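You operate a simulated robot arm through the tools that you are given. There is no shell and no other tool. Be economical: measure what you need, move in short steps, check, and stop when the job is done.

You run a simulated robot arm. Do the job below in one go: nothing can be reset, and whatever is moved stays where it is left.

TASK
Print RECEIVED, then PAID on the pink slip, put it in the green rack and switch the printer off.
Fine: on the low cupboards; the dial ends at PAID.

The check looks at the end state, three seconds after you hand in, the way a careful person would. Anything else that was tipped, shoved, dropped, spilled or broken makes it a failure.

THE ROBOT
A 6-joint arm with a two-finger parallel gripper, fixed in place. Base frame: the origin is at the foot of the arm, x ahead of it, y to its left, z up; the work surface is at about z = 754. Lengths are in mm, angles in rad, forces in N, time in s.
With the tool pointing down near the work surface it reaches from about 300 to 740 mm from the base axis. Its first joint turns from -1.152 to 1.152 rad. Payload 2.45 kg.
The tool frame sits at the grasp point between the pads (the TCP): z along the fingers, y along the line on which they close. The tips reach 24 mm beyond it. The gripper opens to 68 mm. The fingers are 17 mm wide and 10 mm thick; the gripper's body (40 by 70 mm) begins 41 mm behind the TCP.
Orientation is that of the tool frame in the base frame, as a unit quaternion [x, y, z, w]. With the fingers straight down and closing along the base's y, the tool's x points along the base's -x, its y along +y and its z along -z.

THE INTERFACE
- The arm moves only by the tool apply_moves. Its argument "deltas" is a list of rows, each a list of 7 numbers: the turn, a rotation vector about the base's x, y, z in rad, then the shift along the base's x, y, z in mm, then the finger opening in mm, from 0 to 68. In form: [[rx, ry, rz, tx, ty, tz, jaw], ...]. A call has 1 to 8 rows; each row shifts and turns the commanded pose from where the row before left it. A row lasts 0.2 s, in which the tool goes at most 50 mm and 0.15 rad; a call with a longer step from one row to the next is refused whole, and so is a gripper value outside its range. Where a pose cannot be reached the arm comes as near as it can. A force on the tool above 40 N (or 10 N above the force at the start of the call, whichever is more), or a blocked arm, ends the call early, and 0.2 s more pass. The fingers move at their own pace (about 108 mm/s each) and stop on an object; they squeeze with about 33 N. The grip force told is the motor's: it shows also when the fingers shut on nothing. Time passes only in rows, and 0.2 s behind the last, so rows that do not move let the fingers close. It gives the time, the measured TCP pose, the force on the tool (base axes), the opening and the grip force at its end, in the units of the frame above (readings bear some noise), with the torque about the TCP (base axes, N m) and any sound that the robot's microphone picked up.
- Cameras (640 x 400 px; columns grow to the right, rows downward): "scene" is fixed at [157.3, 414.5, 1450.3]; the picture's right is [-0.81, -0.58, 0.00], its down [-0.41, 0.58, -0.70] and it looks along [0.41, -0.57, -0.71] (base axes); focal length 289 px, centre (320, 200). "wrist" rides on the gripper at [84, 11, -75] in the tool frame; the picture's right is [-0.13, 0.99, 0.00], its down [-0.60, -0.08, -0.79] and it looks along [-0.79, -0.10, 0.61] (tool axes); focal length 251 px, centre (320, 200). There is no depth. A picture from a camera that has moved, and an enlarged one, comes with that camera's place and axes in the base frame and with its lens.
- camera(camera): a new picture of that camera. No time passes.
- zoom(camera, box): a new picture of the part [left, top, right, bottom] of that camera's present view, enlarged. No time passes.
- hand_in(): hands the job in; it is judged then, once.

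Work in short steps. Places have to be worked out from the pictures, the camera data and where the tool is seen: move nearer, look again, correct. Check each grasp and each placing, and mend what went wrong. You have 120 turns and 68 pictures in all, those below and enlarged ones among them. Open the gripper and draw the arm clear of the work before you hand the job in, unless the task says otherwise; then end with one line.

The tools are called after ">>>" by a JSON object that holds its "method" and its "body". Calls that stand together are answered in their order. apply_moves: Moves the arm, as the interface text tells. Its arguments: {"type":"object","properties":{"deltas":{"type":"array","items":{"type":"array","items":{"type":"number"}}}},"required":["deltas"]} The other tools are called the same way: camera (camera) takes a picture; zoom (camera, box) takes an enlarged picture of a part of a camera's view; hand_in () hands the job in.

At the start:

```text
t: 0.0
eef_pos: [446.6, 139.8, 1202.7]
tool_rot: [0.0, 1.0, 0.0, 0.0]
force: [0.0, -0.6, 0.2]
moment: [-0.01, 0.01, -0.01]
gripper_width: 68.1
grasp_force: 0.0
```

scene: 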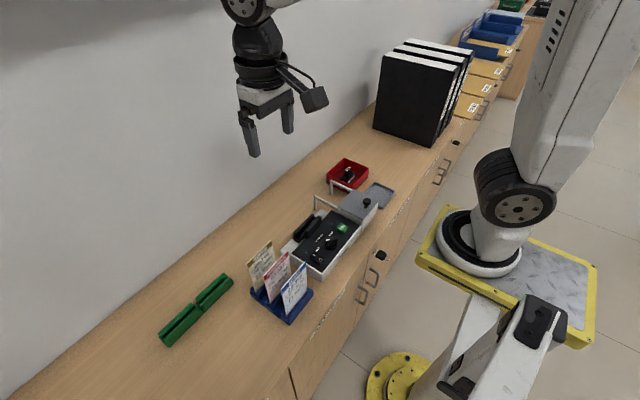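
wrist: 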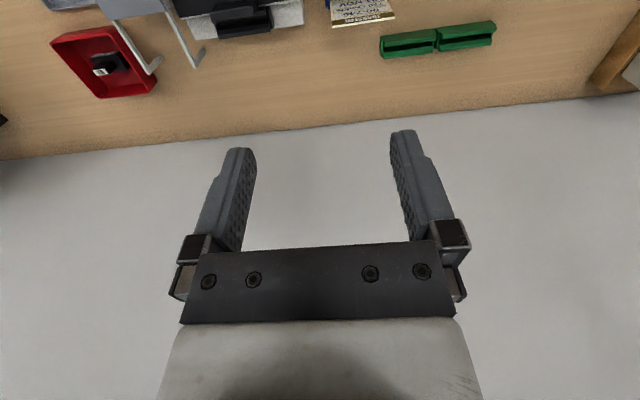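

I start by looking closer at the printer, the slips and the rack.

>>> {"method": "zoom", "body": {"camera": "scene", "box": [270, 150, 430, 250]}}

>>> {"method": "zoom", "body": {"camera": "scene", "box": [280, 200, 376, 260]}}

>>> {"method": "zoom", "body": {"camera": "scene", "box": [150, 230, 326, 350]}}

```text
4.00 times, centred on (350, 200) of scene
camera zoom: at [157.3, 414.5, 1450.3], right [-0.81, -0.58, 0.0], down [-0.41, 0.58, -0.7], along [0.41, -0.57, -0.71], focal length 1156 px, centre (200, 200)
```

zoom: 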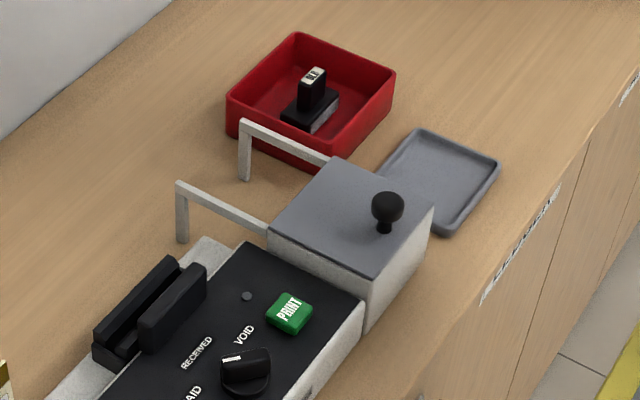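

```text
6.67 times, centred on (328, 230) of scene
camera zoom: at [157.3, 414.5, 1450.3], right [-0.81, -0.58, 0.0], down [-0.41, 0.58, -0.7], along [0.41, -0.57, -0.71], focal length 1927 px, centre (267, 0)
```

zoom: 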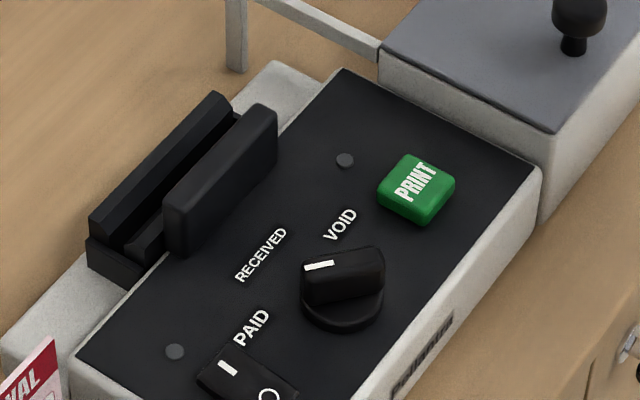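

```text
3.33 times, centred on (238, 290) of scene
camera zoom: at [157.3, 414.5, 1450.3], right [-0.81, -0.58, 0.0], down [-0.41, 0.58, -0.7], along [0.41, -0.57, -0.71], focal length 964 px, centre (593, -100)
```

zoom: 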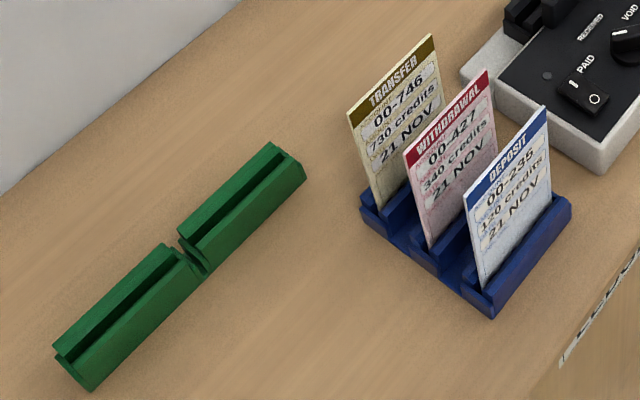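

I want to read the small item in the red tray and see the grey box.

>>> {"method": "zoom", "body": {"camera": "scene", "box": [324, 152, 372, 182]}}

>>> {"method": "zoom", "body": {"camera": "scene", "box": [300, 230, 380, 280]}}

>>> {"method": "zoom", "body": {"camera": "wrist", "box": [40, 0, 300, 110]}}

```text
13.33 times, centred on (348, 167) of scene
camera zoom: at [157.3, 414.5, 1450.3], right [-0.81, -0.58, 0.0], down [-0.41, 0.58, -0.7], along [0.41, -0.57, -0.71], focal length 3854 px, centre (-53, 640)
```

zoom: 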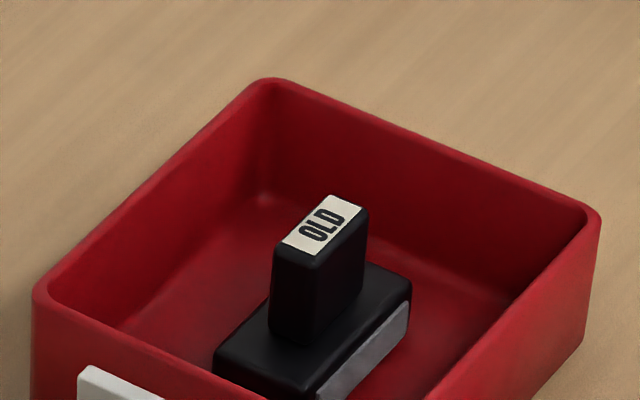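

```text
8.00 times, centred on (340, 255) of scene
camera zoom: at [157.3, 414.5, 1450.3], right [-0.81, -0.58, 0.0], down [-0.41, 0.58, -0.7], along [0.41, -0.57, -0.71], focal length 2312 px, centre (160, -240)
```

zoom: 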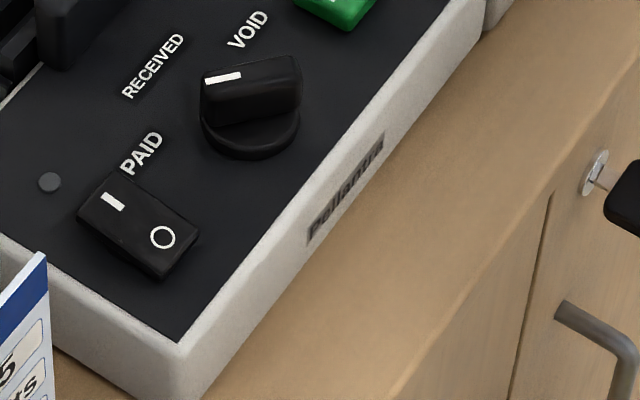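

```text
2.46 times, centred on (170, 55) of wrist
camera zoom: at [361.4, 149.5, 1278.7], right [0.13, 0.99, 0.0], down [0.6, -0.08, 0.79], along [0.79, -0.1, -0.61], focal length 619 px, centre (689, 557)
```

zoom: 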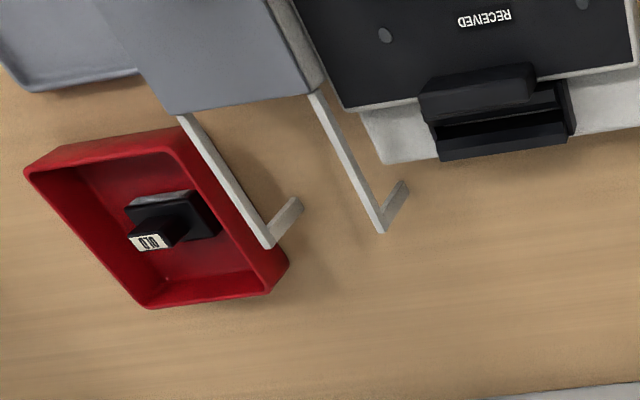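

The printer is on the cupboards with its slot at about (497,5), the dial at about (404,21), PRINT at about (409,-43) and the rocker at about (409,79). The slips are near (439,172) and the green rack near (559,329). I'll lower the wrist camera over the panel.

>>> {"method": "apply_moves", "body": {"deltas": [[0, 0, 0, -11, -19.5, -34.6, 0], [0, 0, 0, -11, -19.5, -34.6, 0], [0, 0, 0, -11, -19.5, -34.6, 0], [0, 0, 0, -11, -19.5, -34.6, 0], [0, 0, 0, -11, -19.5, -34.6, 0], [0, 0, 0, -11, -19.5, -34.6, 0]]}}

>>> {"method": "camera", "body": {"camera": "wrist"}}

>>> {"method": "zoom", "body": {"camera": "wrist", "box": [220, 0, 420, 125]}}

```text
t: 1.4
eef_pos: [382.4, 22.8, 995.5]
tool_rot: [0.0, 1.0, 0.0, 0.0]
force: [-0.3, -0.6, -0.2]
moment: [0.02, 0.0, 0.0]
gripper_width: 0.0
grasp_force: 23.0
```

```text
59 pictures are left
camera wrist: at [296.6, 31.6, 1070.7], right [0.13, 0.99, 0.0], down [0.6, -0.08, 0.79], along [0.79, -0.1, -0.61], focal length 251 px, centre (320, 200)
```

wrist: 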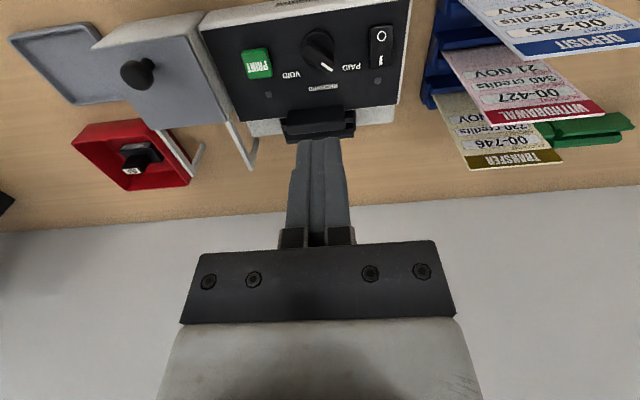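

```text
3.20 times, centred on (320, 62) of wrist
camera zoom: at [296.6, 31.6, 1070.7], right [0.13, 0.99, 0.0], down [0.6, -0.08, 0.79], along [0.79, -0.1, -0.61], focal length 805 px, centre (320, 640)
```

zoom: 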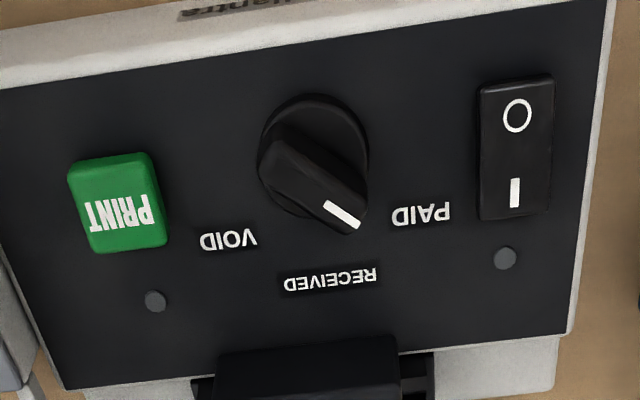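

The dial at about (399,17.5) points to PAID, the panel is at z≈804, PRINT is near (404,-43) and the rocker near (406,77). I need to know the rocker's state, so I zoom in on it from both cameras.

>>> {"method": "zoom", "body": {"camera": "wrist", "box": [360, 15, 408, 75]}}

>>> {"method": "zoom", "body": {"camera": "scene", "box": [302, 245, 334, 270]}}

>>> {"method": "zoom", "body": {"camera": "wrist", "box": [270, 85, 370, 150]}}

```text
6.67 times, centred on (384, 45) of wrist
camera zoom: at [296.6, 31.6, 1070.7], right [0.13, 0.99, 0.0], down [0.6, -0.08, 0.79], along [0.79, -0.1, -0.61], focal length 1676 px, centre (-107, 1233)
```

zoom: 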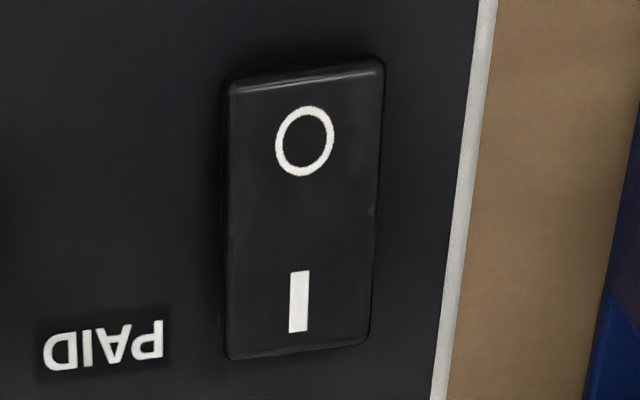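

```text
16.00 times, centred on (318, 258) of scene
camera zoom: at [157.3, 414.5, 1450.3], right [-0.81, -0.58, 0.0], down [-0.41, 0.58, -0.7], along [0.41, -0.57, -0.71], focal length 4625 px, centre (352, -720)
```

zoom: 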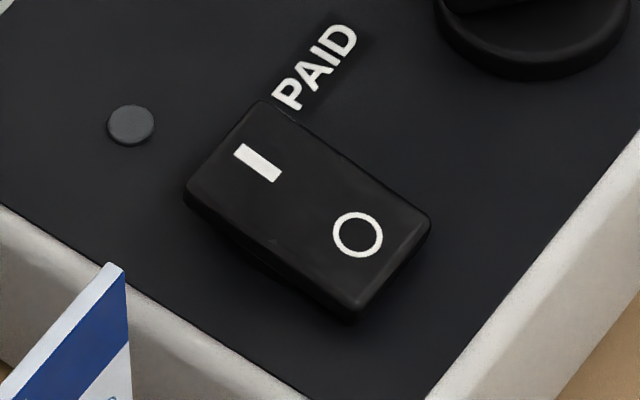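

```text
6.15 times, centred on (320, 118) of wrist
camera zoom: at [296.6, 31.6, 1070.7], right [0.13, 0.99, 0.0], down [0.6, -0.08, 0.79], along [0.79, -0.1, -0.61], focal length 1547 px, centre (320, 708)
```

zoom: 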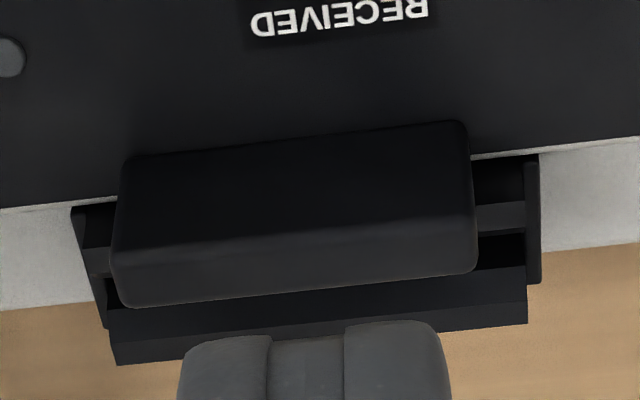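

The O end looks slightly lower and the lamps are dark, so the printer is probably off. I move the closed fingers above the "|" end of the rocker.

>>> {"method": "apply_moves", "body": {"deltas": [[0, 0, 0, 10.4, 13.5, -33, 0], [0, 0, 0, 10.4, 13.5, -33, 0], [0, 0, 0, 10.4, 13.5, -33, 0], [0, 0, 0, 10.4, 13.5, -33, 0]]}}

>>> {"method": "zoom", "body": {"camera": "wrist", "box": [200, 0, 440, 200]}}

>>> {"method": "zoom", "body": {"camera": "scene", "box": [270, 190, 390, 270]}}

```text
t: 2.4
eef_pos: [422.3, 75.3, 862.3]
tool_rot: [0.0, 1.0, 0.0, 0.0]
force: [0.3, 0.2, -0.4]
moment: [-0.02, -0.01, 0.01]
gripper_width: 0.0
grasp_force: 22.8
```

```text
2.00 times, centred on (320, 100) of wrist
camera zoom: at [336.6, 85.6, 937.9], right [0.13, 0.99, 0.0], down [0.6, -0.08, 0.79], along [0.79, -0.1, -0.61], focal length 503 px, centre (320, 400)
```

zoom: 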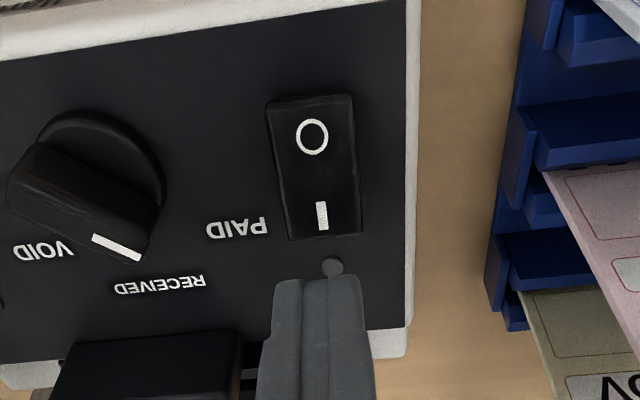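

```text
5.00 times, centred on (330, 230) of scene
camera zoom: at [157.3, 414.5, 1450.3], right [-0.81, -0.58, 0.0], down [-0.41, 0.58, -0.7], along [0.41, -0.57, -0.71], focal length 1445 px, centre (270, 50)
```

zoom: 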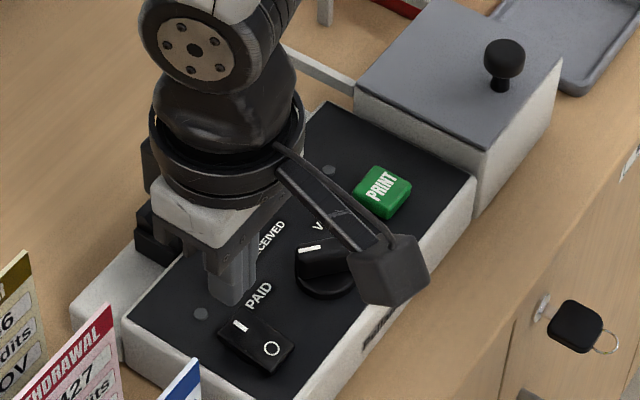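

The fingertips are above the "|" end (x≈422, y≈75). I lower them gently.

>>> {"method": "apply_moves", "body": {"deltas": [[0, 0, 0, 0, 1, -12, 0], [0, 0, 0, 0, 0, -8, 0], [0, 0, 0, 0, 0, -3, 0], [0, 0, 0, 0, 0, -2, 0], [0, 0, 0, 0, 0, -2, 0]]}}

>>> {"method": "zoom", "body": {"camera": "scene", "box": [270, 190, 390, 270]}}

```text
t: 3.6
eef_pos: [424.4, 77.6, 836.0]
tool_rot: [0.0, 1.0, 0.0, 0.0]
force: [0.2, 1.2, 0.4]
moment: [0.04, 0.01, 0.0]
gripper_width: 0.0
grasp_force: 23.4
```

```text
5.00 times, centred on (330, 230) of scene
camera zoom: at [157.3, 414.5, 1450.3], right [-0.81, -0.58, 0.0], down [-0.41, 0.58, -0.7], along [0.41, -0.57, -0.71], focal length 1445 px, centre (270, 50)
```

zoom: 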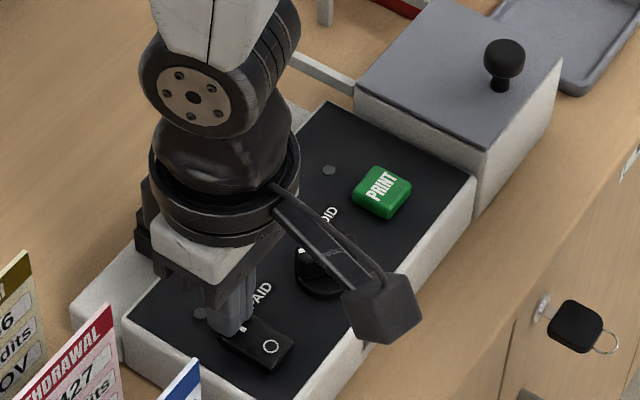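

Tip is at about 812 with no contact yet, so I keep going down in small steps.

>>> {"method": "apply_moves", "body": {"deltas": [[0, 0, 0, -2, 0, -1.5, 0], [0, 0, 0, 0, 0, -1.5, 0], [0, 0, 0, 0, 0, -1.5, 0]]}}

>>> {"method": "zoom", "body": {"camera": "wrist", "box": [200, 0, 440, 200]}}

```text
t: 4.3
eef_pos: [420.0, 76.5, 835.9]
tool_rot: [0.0, 1.0, -0.001, 0.001]
force: [-0.3, -1.9, 7.4]
moment: [-0.03, 0.09, 0.06]
gripper_width: 0.0
grasp_force: 24.3
stopped in row 3: the force on the tool passed its limit (the readings are from after the stop); the commanded pose is now the measured one
```

```text
2.00 times, centred on (320, 100) of wrist
camera zoom: at [335.6, 87.3, 910.0], right [0.13, 0.99, 0.0], down [0.6, -0.08, 0.79], along [0.79, -0.1, -0.61], focal length 503 px, centre (320, 400)
```

zoom: 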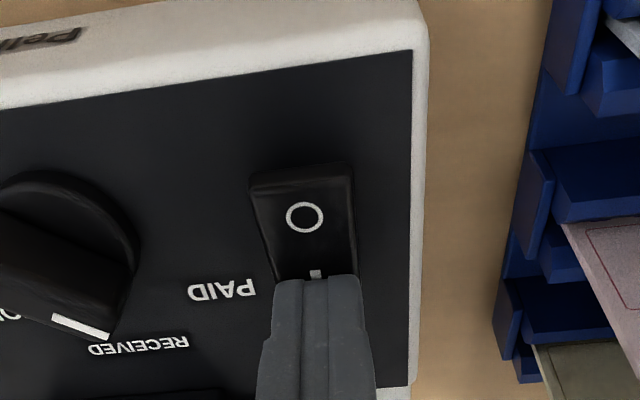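

Contact was firm and the O end now looks raised. I lift off and check the rocker and lamps.

>>> {"method": "apply_moves", "body": {"deltas": [[0, 0, 0, 0, 0, 30, 0], [0, 0, 0, 0, -40, 30, 0], [0, 0, 0, 0, -20, 40, 0], [0, 0, 0, 0, 0, 40, 0]]}}

>>> {"method": "zoom", "body": {"camera": "wrist", "box": [220, 0, 420, 125]}}

>>> {"method": "zoom", "body": {"camera": "scene", "box": [302, 245, 334, 270]}}

```text
t: 5.3
eef_pos: [420.4, 17.6, 975.2]
tool_rot: [0.0, 1.0, 0.0, 0.0]
force: [0.4, 0.2, -0.6]
moment: [-0.01, 0.02, 0.01]
gripper_width: 0.0
grasp_force: 23.4
```

```text
3.20 times, centred on (320, 62) of wrist
camera zoom: at [335.4, 27.6, 1050.1], right [0.13, 0.99, 0.0], down [0.6, -0.08, 0.79], along [0.79, -0.1, -0.61], focal length 805 px, centre (320, 640)
```

zoom: 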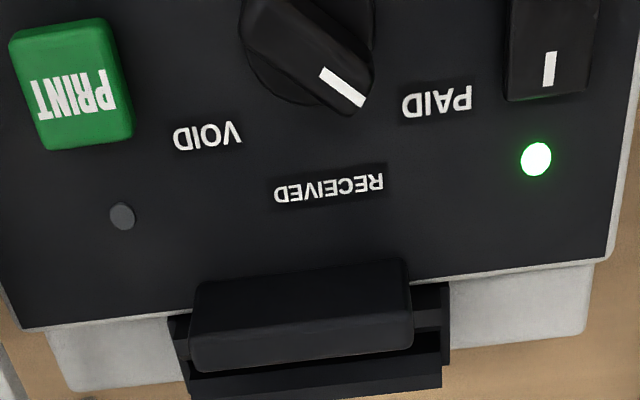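

```text
16.00 times, centred on (318, 258) of scene
camera zoom: at [157.3, 414.5, 1450.3], right [-0.81, -0.58, 0.0], down [-0.41, 0.58, -0.7], along [0.41, -0.57, -0.71], focal length 4625 px, centre (352, -720)
```

zoom: 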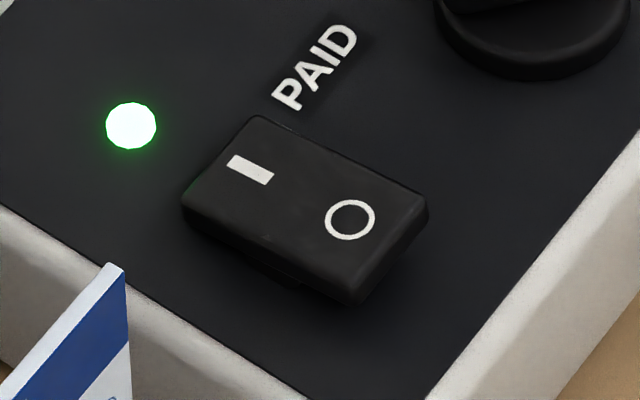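

Power is on (green lamp lit). Next is the dial: its handle top is at z≈828 with its axis near (400,17), so I turn the tool +45° to straddle the handle and hover above it.

>>> {"method": "apply_moves", "body": {"deltas": [[0, 0, 0.1309, -3.4, -0.2, -12.5, 44], [0, 0, 0.1309, -3.4, -0.2, -12.5, 44], [0, 0, 0.1309, -3.4, -0.2, -12.5, 44], [0, 0, 0.1309, -3.4, -0.2, -12.5, 44], [0, 0, 0.1309, -3.4, -0.2, -12.5, 44], [0, 0, 0.1309, -3.4, -0.2, -12.5, 44]]}}

>>> {"method": "camera", "body": {"camera": "wrist"}}

>>> {"method": "zoom", "body": {"camera": "scene", "box": [270, 190, 390, 270]}}

```text
t: 6.8
eef_pos: [401.9, 16.2, 899.4]
tool_rot: [-0.383, 0.924, 0.0, 0.001]
force: [0.1, -0.1, 0.3]
moment: [0.0, 0.02, 0.0]
gripper_width: 44.0
grasp_force: 0.0
```

```text
48 pictures are left
camera wrist: at [332.9, -36.3, 974.5], right [-0.61, 0.79, 0.0], down [0.48, 0.37, 0.79], along [0.63, 0.49, -0.61], focal length 251 px, centre (320, 200)
```

wrist: 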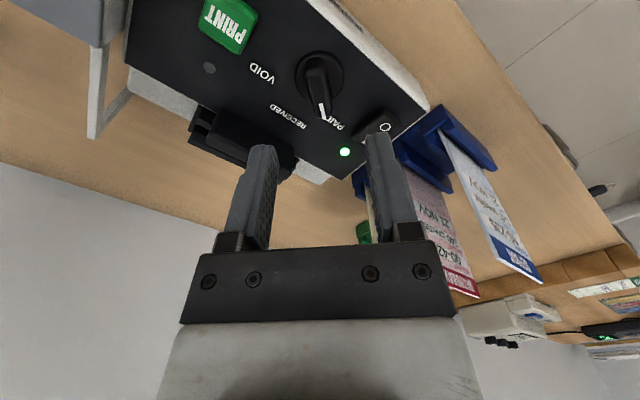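

```text
5.00 times, centred on (330, 230) of scene
camera zoom: at [157.3, 414.5, 1450.3], right [-0.81, -0.58, 0.0], down [-0.41, 0.58, -0.7], along [0.41, -0.57, -0.71], focal length 1445 px, centre (270, 50)
```

zoom: 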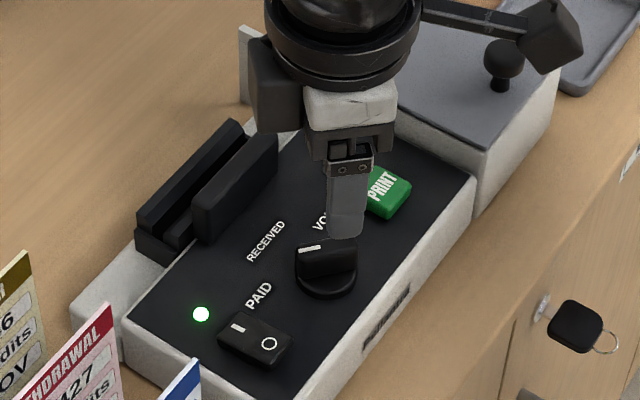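

Handle midpoint works out to about (398.5,16), pointing at about 47°. I shift slightly and descend so the fingers straddle it.

>>> {"method": "apply_moves", "body": {"deltas": [[0, 0, 0.03, -2.8, 0, -20, 44], [0, 0, 0, 0, 0, -20, 44], [0, 0, 0, 0, 0, -10, 44], [0, 0, 0, 0, 0, -5, 44], [0, 0, 0, 0, 0, -3, 44]]}}

>>> {"method": "zoom", "body": {"camera": "scene", "box": [300, 210, 364, 250]}}

>>> {"method": "zoom", "body": {"camera": "wrist", "box": [200, 0, 440, 200]}}

```text
t: 8.0
eef_pos: [399.1, 14.6, 842.7]
tool_rot: [-0.395, 0.919, 0.001, 0.001]
force: [0.5, -0.6, 0.5]
moment: [-0.01, 0.02, 0.02]
gripper_width: 43.8
grasp_force: 0.1
```

```text
10.00 times, centred on (332, 230) of scene
camera zoom: at [157.3, 414.5, 1450.3], right [-0.81, -0.58, 0.0], down [-0.41, 0.58, -0.7], along [0.41, -0.57, -0.71], focal length 2890 px, centre (200, -100)
```

zoom: 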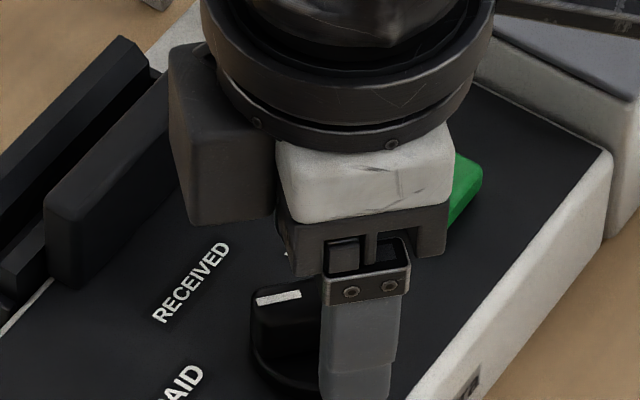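

```text
2.00 times, centred on (320, 100) of wrist
camera zoom: at [331.8, -39.3, 917.2], right [-0.63, 0.77, 0.0], down [0.47, 0.38, 0.79], along [0.62, 0.5, -0.61], focal length 503 px, centre (320, 400)
```

zoom: 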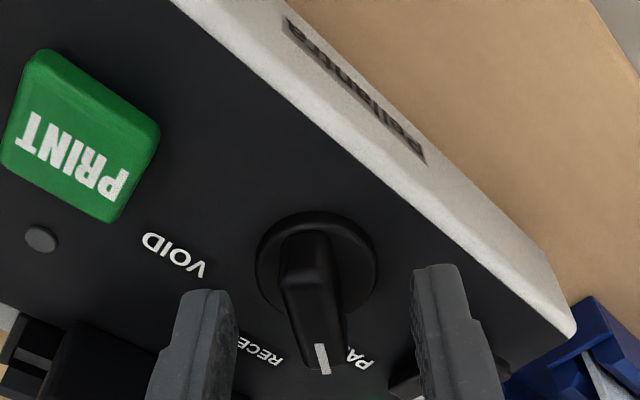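

The handle is centred between the fingers. I close on it.

>>> {"method": "apply_moves", "body": {"deltas": [[0, 0, 0, 0, 0, -2, 25], [0, 0, 0, 0, 0, 0, 10], [0, 0, 0, 0, 0, 0, 10], [0, 0, 0, 0, 0, 0, 10]]}}

```text
t: 8.9
eef_pos: [400.1, 16.5, 839.9]
tool_rot: [-0.396, 0.918, 0.0, 0.002]
force: [7.7, -3.2, 0.4]
moment: [-0.05, -0.1, -0.03]
gripper_width: 15.8
grasp_force: 3.5
```

Gripped at 15.8 mm with a small side load. I ease that off and turn the dial by -45° toward RECEIVED.

>>> {"method": "apply_moves", "body": {"deltas": [[0, 0, -0.1, 0.8, -0.4, 0, 8], [0, 0, -0.14, 0, 0, 0, 8], [0, 0, -0.14, 0, 0, 0, 8], [0, 0, -0.14, 0, 0, 0, 8], [0, 0, -0.14, 0, 0, 0, 8], [0, 0, -0.14, 0, 0, 0, 8]]}}

>>> {"method": "zoom", "body": {"camera": "wrist", "box": [200, 0, 440, 200]}}

```text
t: 10.3
eef_pos: [399.9, 16.6, 840.3]
tool_rot: [-0.009, 1.0, 0.0, -0.001]
force: [3.0, 24.5, 3.8]
moment: [0.45, 0.86, 0.08]
gripper_width: 12.6
grasp_force: 32.9
```

```text
2.00 times, centred on (320, 100) of wrist
camera zoom: at [313.3, 25.7, 915.0], right [0.11, 0.99, 0.0], down [0.6, -0.07, 0.79], along [0.79, -0.09, -0.61], focal length 503 px, centre (320, 400)
```

zoom: 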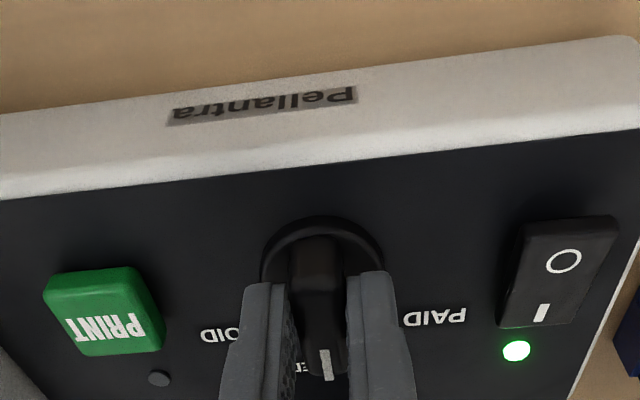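

The dial now points at RECEIVED; the lateral load says its axis sits a little to +y. I release, lift and check.

>>> {"method": "apply_moves", "body": {"deltas": [[0, 0, 0, 0, 1, 0, 12], [0, 0, 0, 0, 0, 0, 40], [0, 0, 0, 0, 0, 0, 44], [0, 0, 0, 0, 0, 25, 44], [0, 0, 0, 10, 0, 40, 44], [0, 0, 0, 10, 0, 40, 44]]}}

>>> {"method": "zoom", "body": {"camera": "wrist", "box": [220, 0, 420, 125]}}

```text
t: 11.8
eef_pos: [417.6, 16.7, 942.1]
tool_rot: [-0.008, 1.0, 0.0, 0.001]
force: [0.6, 0.2, -0.7]
moment: [0.0, 0.0, 0.02]
gripper_width: 44.3
grasp_force: 0.1
```

```text
3.20 times, centred on (320, 62) of wrist
camera zoom: at [331.9, 24.1, 1017.8], right [0.11, 0.99, 0.0], down [0.6, -0.07, 0.79], along [0.79, -0.09, -0.61], focal length 805 px, centre (320, 640)
```

zoom: 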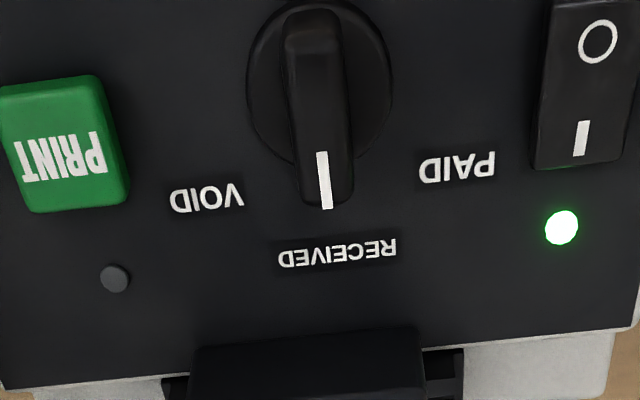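

The dial is at RECEIVED. Next I turn the tool +90° so it closes along x and move to look at the slips.

>>> {"method": "apply_moves", "body": {"deltas": [[0, 0, 0.144, 2, 7.6, 6, 30], [0, 0, 0.144, 2, 7.6, 6, 30], [0, 0, 0.144, 2, 7.6, 6, 30], [0, 0, 0.144, 2, 7.6, 6, 30], [0, 0, 0.144, 2, 7.6, 6, 30], [0, 0, 0.144, 2, 7.6, 6, 30], [0, 0, 0.144, 2, 7.6, 6, 30], [0, 0, 0.144, 2, 7.6, 6, 30]]}}

>>> {"method": "apply_moves", "body": {"deltas": [[0, 0, 0.144, 2, 7.6, 6, 30], [0, 0, 0.144, 2, 7.6, 6, 30], [0, 0, 0.115, 2, 7.6, 6, 30]]}}

>>> {"method": "camera", "body": {"camera": "wrist"}}

>>> {"method": "zoom", "body": {"camera": "wrist", "box": [160, 0, 480, 200]}}

```text
t: 13.6
eef_pos: [434.5, 78.0, 994.7]
tool_rot: [-0.552, 0.834, 0.001, 0.001]
force: [-0.2, 0.7, -1.0]
moment: [0.0, 0.0, -0.02]
gripper_width: 29.9
grasp_force: 0.0
```

```text
t: 14.3
eef_pos: [440.2, 100.8, 1012.2]
tool_rot: [0.708, -0.706, -0.001, 0.001]
force: [0.2, 0.2, -0.4]
moment: [-0.03, 0.01, -0.03]
gripper_width: 29.9
grasp_force: 0.0
```

```text
42 pictures are left
camera wrist: at [428.6, 15.9, 1085.8], right [-0.99, 0.13, 0.0], down [0.08, 0.6, 0.79], along [0.1, 0.79, -0.61], focal length 251 px, centre (320, 200)
```

wrist: 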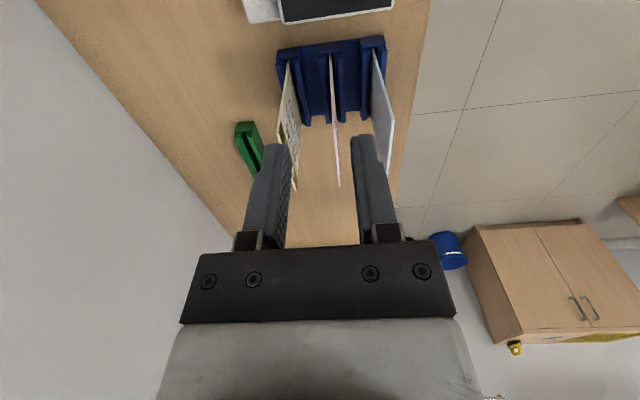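

```text
2.00 times, centred on (320, 100) of wrist
camera zoom: at [428.6, 15.9, 1085.8], right [-0.99, 0.13, 0.0], down [0.08, 0.6, 0.79], along [0.1, 0.79, -0.61], focal length 503 px, centre (320, 400)
```

zoom: 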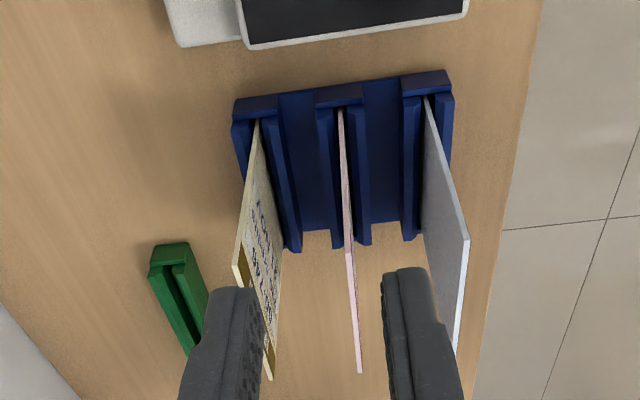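

The pink slip is at about x 433, spanning y 147–226, with its top at z≈907; its neighbours are about 48 mm either side. I move above it before descending.

>>> {"method": "apply_moves", "body": {"deltas": [[0, 0, 0, -2.4, 28.3, -20, 30], [0, 0, 0, -2.4, 28.3, -25, 30], [0, 0, 0, -2.4, 28.3, -25, 30]]}}

>>> {"method": "zoom", "body": {"camera": "wrist", "box": [160, 0, 480, 200]}}

>>> {"method": "zoom", "body": {"camera": "scene", "box": [230, 200, 326, 300]}}

```text
t: 15.2
eef_pos: [433.9, 186.6, 941.1]
tool_rot: [-0.706, 0.708, 0.0, 0.001]
force: [-0.6, 0.8, 0.1]
moment: [0.0, 0.0, 0.01]
gripper_width: 30.1
grasp_force: 0.0
```

```text
2.00 times, centred on (320, 100) of wrist
camera zoom: at [420.4, 101.0, 1017.0], right [-0.99, 0.13, 0.0], down [0.08, 0.6, 0.79], along [0.1, 0.79, -0.61], focal length 503 px, centre (320, 400)
```

zoom: 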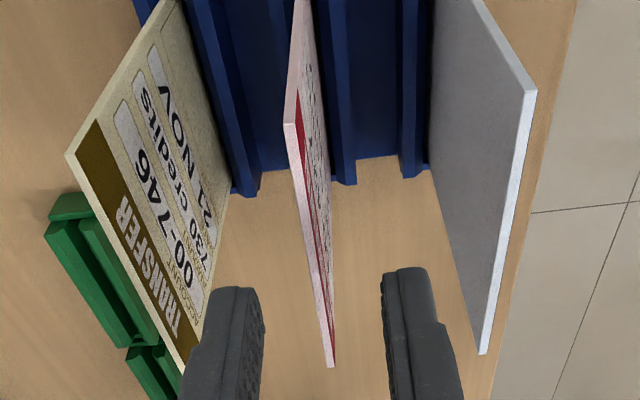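

```text
4.00 times, centred on (278, 250) of scene
camera zoom: at [157.3, 414.5, 1450.3], right [-0.81, -0.58, 0.0], down [-0.41, 0.58, -0.7], along [0.41, -0.57, -0.71], focal length 1156 px, centre (488, 0)
```

zoom: 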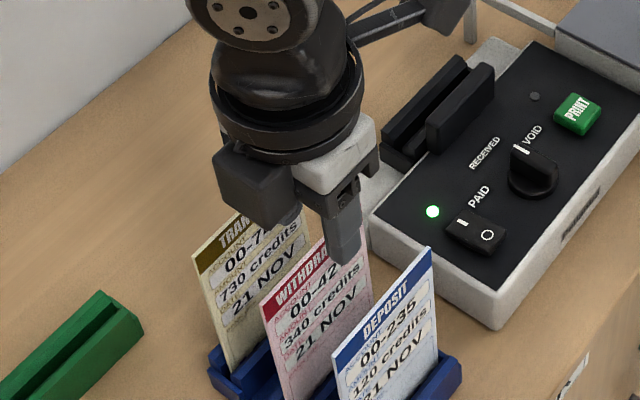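

The slip's top edge is at x≈432.5, z≈909. I go down to z≈890 and close.

>>> {"method": "apply_moves", "body": {"deltas": [[0, 0, 0, -1.2, 0, -20, 30], [0, 0, 0, 0, 0, -20, 30], [0, 0, 0, 0, 0, -11, 30], [0, 0, 0, 0, 0, 0, 14], [0, 0, 0, 0, 0, 0, 0], [0, 0, 0, 0, 0, 0, 0]]}}

>>> {"method": "zoom", "body": {"camera": "wrist", "box": [160, 0, 480, 200]}}

```text
t: 16.6
eef_pos: [431.8, 186.9, 890.1]
tool_rot: [-0.706, 0.708, 0.001, 0.002]
force: [2.0, 0.1, -0.5]
moment: [0.01, -0.21, 0.02]
gripper_width: 1.7
grasp_force: 25.4
```

```text
2.00 times, centred on (320, 100) of wrist
camera zoom: at [419.1, 101.8, 965.6], right [-0.99, 0.13, 0.0], down [0.08, 0.6, 0.79], along [0.1, 0.79, -0.61], focal length 503 px, centre (320, 400)
```

zoom: 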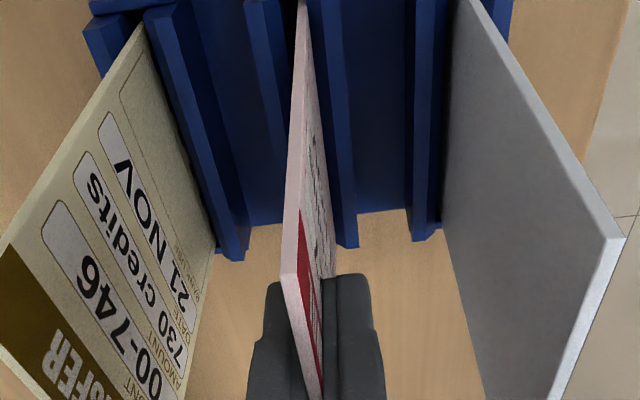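

Gripped (1.7 mm). I lift it straight up.

>>> {"method": "apply_moves", "body": {"deltas": [[0, 0, 0, 0, 0, 8, 0], [0, 0, 0, 0, 0, 15, 0], [0, 0, 0, 0, 0, 20, 0], [0, 0, 0, 0, 0, 22, 0], [0, 0, 0, 0, 0, 25, 0], [0, 0, 0, 0, 0, 25, 0], [0, 0, 0, 0, 0, 25, 0], [0, 0, 0, 0, 0, 20, 0]]}}

>>> {"method": "camera", "body": {"camera": "scene"}}

>>> {"method": "camera", "body": {"camera": "wrist"}}

```text
t: 18.4
eef_pos: [435.1, 185.1, 1048.8]
tool_rot: [-0.706, 0.708, 0.001, 0.0]
force: [0.4, -0.6, -0.2]
moment: [-0.02, -0.01, 0.0]
gripper_width: 1.6
grasp_force: 26.1
```

```text
37 pictures are left
```

scene: 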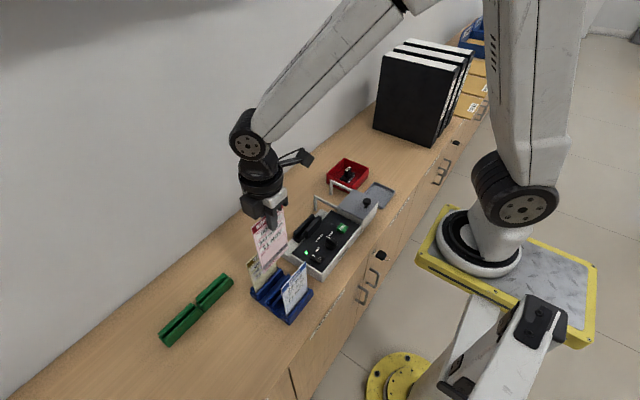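

```text
36 pictures are left
camera wrist: at [421.9, 100.1, 1123.6], right [-0.99, 0.13, 0.0], down [0.08, 0.6, 0.79], along [0.1, 0.79, -0.61], focal length 251 px, centre (320, 200)
```

wrist: 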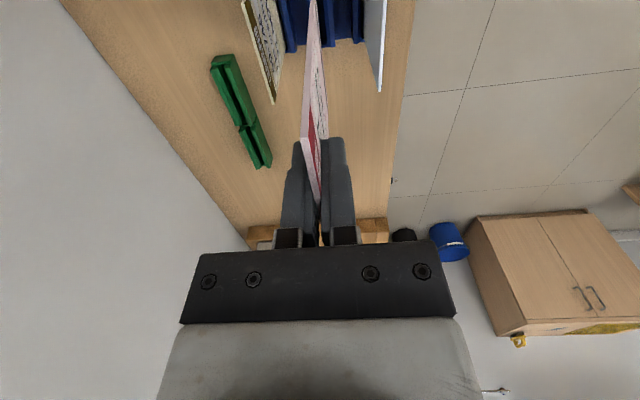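

The slip is out cleanly. I zoom in to find its bottom edge and take a close look at the printer throat.

>>> {"method": "zoom", "body": {"camera": "scene", "box": [238, 190, 318, 290]}}

>>> {"method": "zoom", "body": {"camera": "scene", "box": [284, 204, 340, 260]}}

```text
4.00 times, centred on (278, 240) of scene
camera zoom: at [157.3, 414.5, 1450.3], right [-0.81, -0.58, 0.0], down [-0.41, 0.58, -0.7], along [0.41, -0.57, -0.71], focal length 1156 px, centre (488, 40)
```

zoom: 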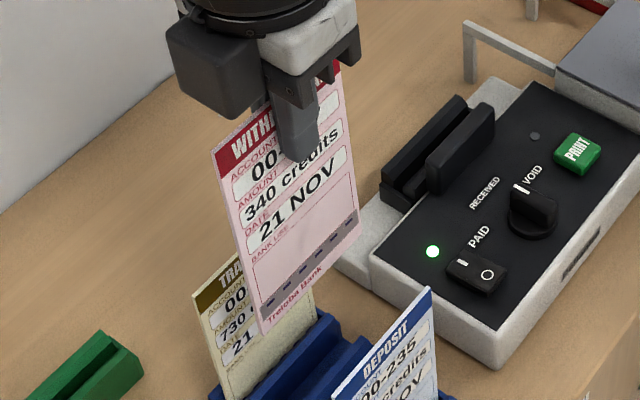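

```text
7.14 times, centred on (312, 232) of scene
camera zoom: at [157.3, 414.5, 1450.3], right [-0.81, -0.58, 0.0], down [-0.41, 0.58, -0.7], along [0.41, -0.57, -0.71], focal length 2065 px, centre (377, -29)
```

zoom: 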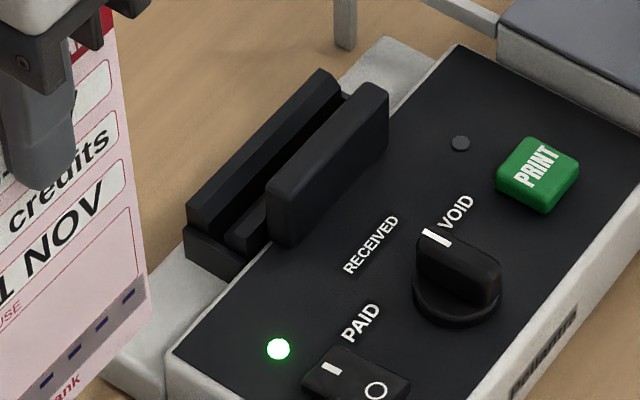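

Slip bottom is about 130 mm below the TCP and its BANK USE field is at the bottom. I carry it over the printer, beside the throat, to see the slot from above.

>>> {"method": "apply_moves", "body": {"deltas": [[0, 0, 0, 4, -34, 0, 0], [0, 0, 0, 4, -34, -9, 0], [0, 0, 0, 3, -34, -10, 0], [0, 0, 0, 3, -34, -10, 0], [0, 0, 0, 3, -34, -10, 0], [0, 0, 0, 3, -35, -10, 0]]}}

>>> {"method": "camera", "body": {"camera": "wrist"}}

>>> {"method": "zoom", "body": {"camera": "wrist", "box": [200, 0, 360, 125]}}

```text
t: 19.8
eef_pos: [453.5, -17.7, 1000.2]
tool_rot: [0.708, -0.707, -0.001, 0.0]
force: [0.1, -0.3, -0.1]
moment: [0.01, 0.0, -0.02]
gripper_width: 1.8
grasp_force: 26.4
```

```text
33 pictures are left
camera wrist: at [440.9, -104.2, 1075.9], right [-0.99, 0.13, 0.0], down [0.08, 0.6, 0.79], along [0.1, 0.79, -0.61], focal length 251 px, centre (320, 200)
```

wrist: 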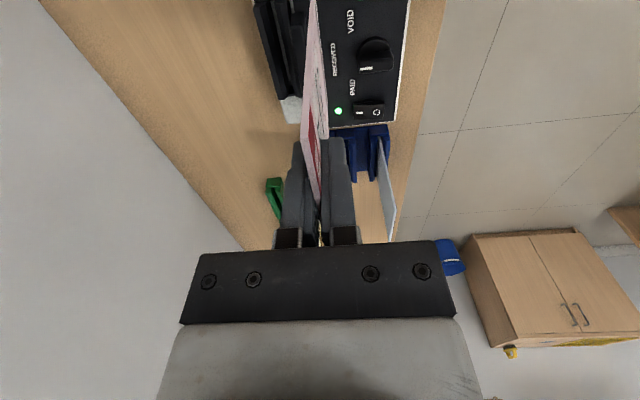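

```text
3.20 times, centred on (280, 62) of wrist
camera zoom: at [440.9, -104.2, 1075.9], right [-0.99, 0.13, 0.0], down [0.08, 0.6, 0.79], along [0.1, 0.79, -0.61], focal length 805 px, centre (448, 640)
```

zoom: 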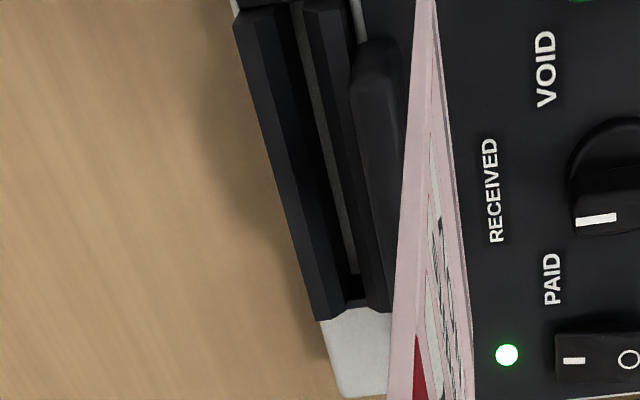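

I can see a funnel slot with a grey floor. I enlarge it for precise edges.

>>> {"method": "zoom", "body": {"camera": "wrist", "box": [250, 0, 330, 50]}}

>>> {"method": "zoom", "body": {"camera": "wrist", "box": [250, 50, 330, 110]}}

```text
8.00 times, centred on (290, 25) of wrist
camera zoom: at [440.9, -104.2, 1075.9], right [-0.99, 0.13, 0.0], down [0.08, 0.6, 0.79], along [0.1, 0.79, -0.61], focal length 2012 px, centre (560, 1600)
```

zoom: 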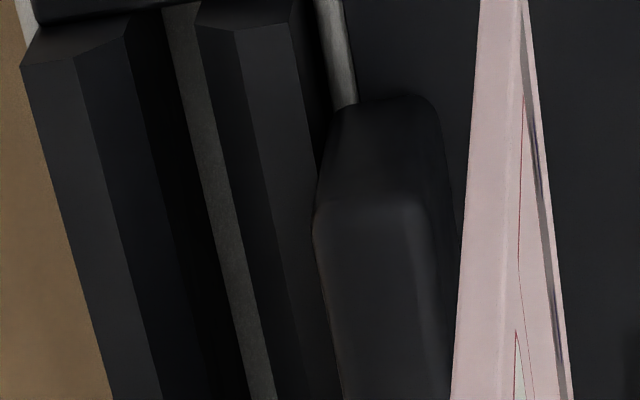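

```text
6.67 times, centred on (290, 80) of wrist
camera zoom: at [440.9, -104.2, 1075.9], right [-0.99, 0.13, 0.0], down [0.08, 0.6, 0.79], along [0.1, 0.79, -0.61], focal length 1676 px, centre (520, 1000)
```

zoom: 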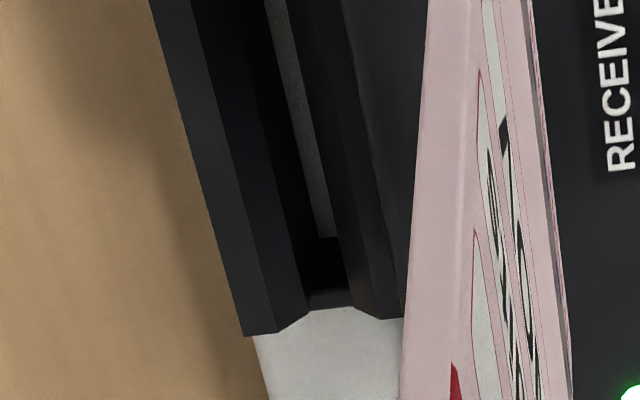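

The slot line works out to x≈492.5, y −39…49, with a throat about 7.5 mm wide and an 18 mm funnel, top z≈811. The slip currently sits at x≈451 by the same camera, so I shift it +41.5 and +22 and lower it to just above the funnel.

>>> {"method": "apply_moves", "body": {"deltas": [[0, 0, 0, 14, 8, -5, 0], [0, 0, 0, 14, 7, -5, 0], [0, 0, 0, 13.5, 7, -15, 0], [0, 0, 0, 0, 0, -15, 0], [0, 0, 0, 0, 0, 0, 0]]}}

>>> {"method": "zoom", "body": {"camera": "wrist", "box": [240, 0, 400, 125]}}

>>> {"method": "zoom", "body": {"camera": "scene", "box": [270, 180, 350, 260]}}

```text
t: 20.9
eef_pos: [495.0, 3.8, 960.4]
tool_rot: [-0.707, 0.707, 0.001, 0.001]
force: [0.5, 0.5, -0.8]
moment: [0.0, -0.01, 0.01]
gripper_width: 1.4
grasp_force: 26.3
```

```text
3.20 times, centred on (320, 62) of wrist
camera zoom: at [482.0, -82.3, 1035.3], right [-0.99, 0.13, 0.0], down [0.08, 0.6, 0.79], along [0.1, 0.79, -0.61], focal length 805 px, centre (320, 640)
```

zoom: 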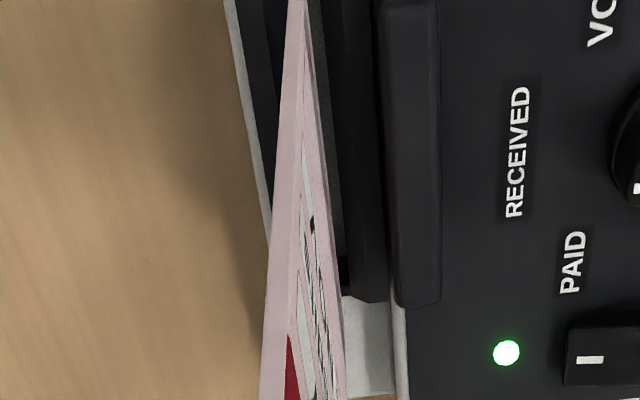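

```text
5.00 times, centred on (310, 220) of scene
camera zoom: at [157.3, 414.5, 1450.3], right [-0.81, -0.58, 0.0], down [-0.41, 0.58, -0.7], along [0.41, -0.57, -0.71], focal length 1445 px, centre (370, 100)
```

zoom: 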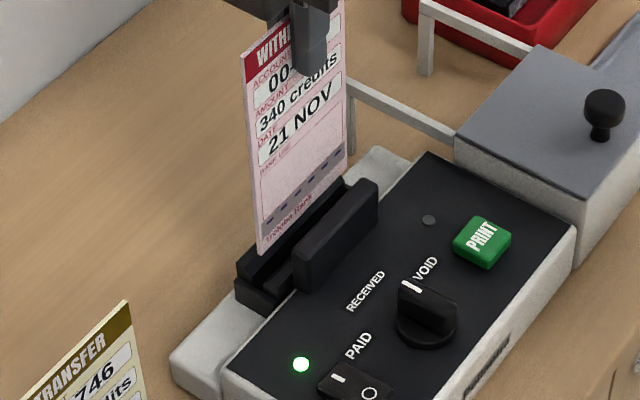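

Looks aligned. I lower slowly into the funnel, watching the force.

>>> {"method": "apply_moves", "body": {"deltas": [[0, 0, 0, 0, 0, -8, 0], [0, 0, 0, 0, 0, -6, 0], [0, 0, 0, 0, 0, -6, 0], [0, 0, 0, 0, 0, 0, 0]]}}

>>> {"method": "zoom", "body": {"camera": "scene", "box": [284, 195, 348, 245]}}

>>> {"method": "zoom", "body": {"camera": "wrist", "box": [260, 0, 360, 110]}}

```text
t: 21.9
eef_pos: [493.8, 3.1, 939.9]
tool_rot: [-0.707, 0.708, 0.001, 0.001]
force: [0.4, -0.2, -0.2]
moment: [-0.01, -0.02, 0.01]
gripper_width: 1.6
grasp_force: 26.4
```

```text
8.00 times, centred on (316, 220) of scene
camera zoom: at [157.3, 414.5, 1450.3], right [-0.81, -0.58, 0.0], down [-0.41, 0.58, -0.7], along [0.41, -0.57, -0.71], focal length 2312 px, centre (352, 40)
```

zoom: 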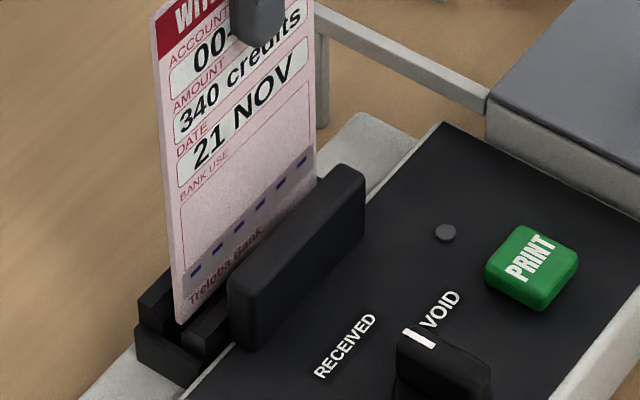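

```text
3.64 times, centred on (310, 55) of wrist
camera zoom: at [481.8, -82.2, 1015.3], right [-0.99, 0.13, 0.0], down [0.08, 0.6, 0.79], along [0.1, 0.79, -0.61], focal length 914 px, centre (356, 727)
```

zoom: 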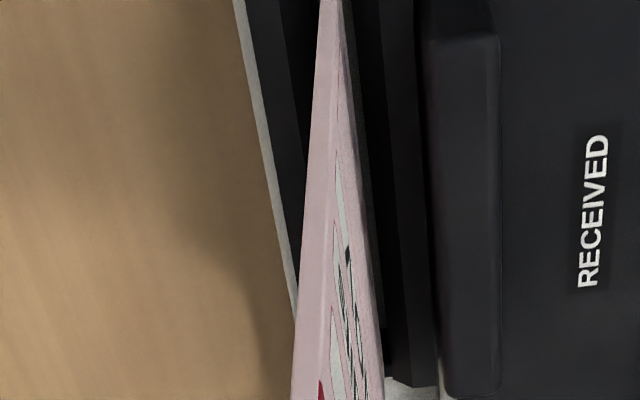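

The slip is in the funnel with margin at both ends. I continue down in small steps.

>>> {"method": "apply_moves", "body": {"deltas": [[0, 0, 0, -0.5, 0, -4, 0], [0, 0, 0, 0, 0, -4, 0], [0, 0, 0, 0, 0, -4, 0], [0, 0, 0, 0, 0, -4, 0]]}}

>>> {"method": "apply_moves", "body": {"deltas": [[0, 0, 0, 0, 0, -3, 0], [0, 0, 0, 0, 0, -3, 0], [0, 0, 0, 0, 0, -3, 0]]}}

>>> {"method": "zoom", "body": {"camera": "scene", "box": [284, 195, 348, 245]}}

```text
t: 22.9
eef_pos: [494.6, 3.1, 924.9]
tool_rot: [-0.706, 0.708, 0.0, 0.001]
force: [0.3, -0.6, 0.0]
moment: [-0.02, 0.0, 0.01]
gripper_width: 1.7
grasp_force: 26.3
```

```text
t: 23.8
eef_pos: [493.6, 1.3, 915.8]
tool_rot: [0.707, -0.707, 0.0, -0.001]
force: [-0.2, -0.7, -0.4]
moment: [-0.01, 0.01, 0.0]
gripper_width: 1.5
grasp_force: 26.4
```

```text
8.00 times, centred on (316, 220) of scene
camera zoom: at [157.3, 414.5, 1450.3], right [-0.81, -0.58, 0.0], down [-0.41, 0.58, -0.7], along [0.41, -0.57, -0.71], focal length 2312 px, centre (352, 40)
```

zoom: 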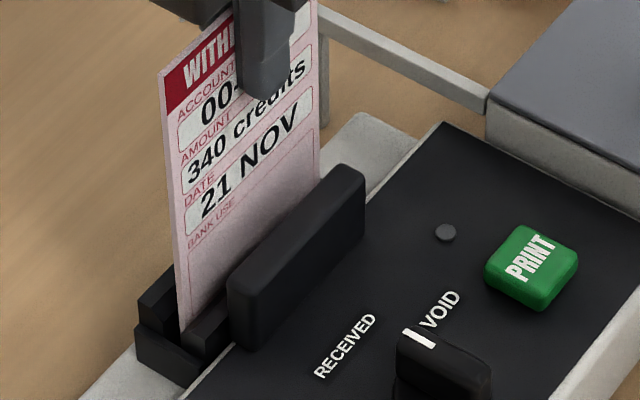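

Going in freely; bottom edge ≈786. I keep lowering until it touches the floor.

>>> {"method": "apply_moves", "body": {"deltas": [[0, 0, 0, 0, 0, -2, 0], [0, 0, 0, 0, 0, -2, 0], [0, 0, 0, 0, 0, -2, 0], [0, 0, 0, 0, 0, -2, 0]]}}

```text
t: 24.8
eef_pos: [494.1, 3.0, 908.6]
tool_rot: [-0.707, 0.708, 0.0, 0.002]
force: [-1.6, -0.2, 21.2]
moment: [0.02, 0.19, -0.01]
gripper_width: 1.7
grasp_force: 25.9
```

It touched the floor (21 N). I release the slip and lift away.

>>> {"method": "apply_moves", "body": {"deltas": [[0, 0, 0, 0, 0, 0.5, 4], [0, 0, 0, 0, 0, 0, 20], [0, 0, 0, 0, 0, 0, 24], [0, 0, 0, 0, 0, 25, 24], [0, 0, 0, 0, 0, 35, 24]]}}

>>> {"method": "zoom", "body": {"camera": "scene", "box": [276, 170, 372, 270]}}

```text
t: 25.9
eef_pos: [493.9, 3.0, 968.8]
tool_rot: [-0.706, 0.708, 0.001, 0.0]
force: [-0.5, 0.5, -0.2]
moment: [0.0, 0.01, 0.02]
gripper_width: 24.0
grasp_force: 0.1
```

```text
4.00 times, centred on (324, 220) of scene
camera zoom: at [157.3, 414.5, 1450.3], right [-0.81, -0.58, 0.0], down [-0.41, 0.58, -0.7], along [0.41, -0.57, -0.71], focal length 1156 px, centre (304, 120)
```

zoom: 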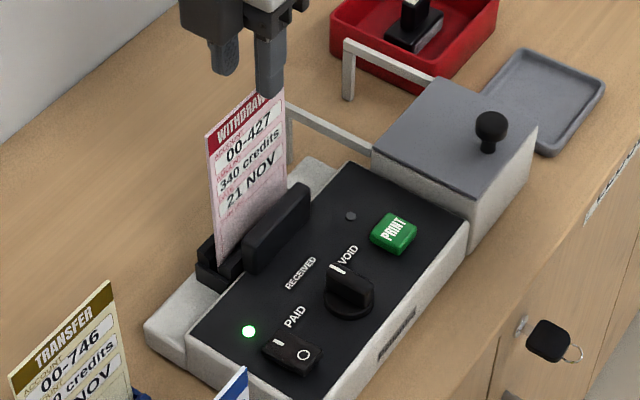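

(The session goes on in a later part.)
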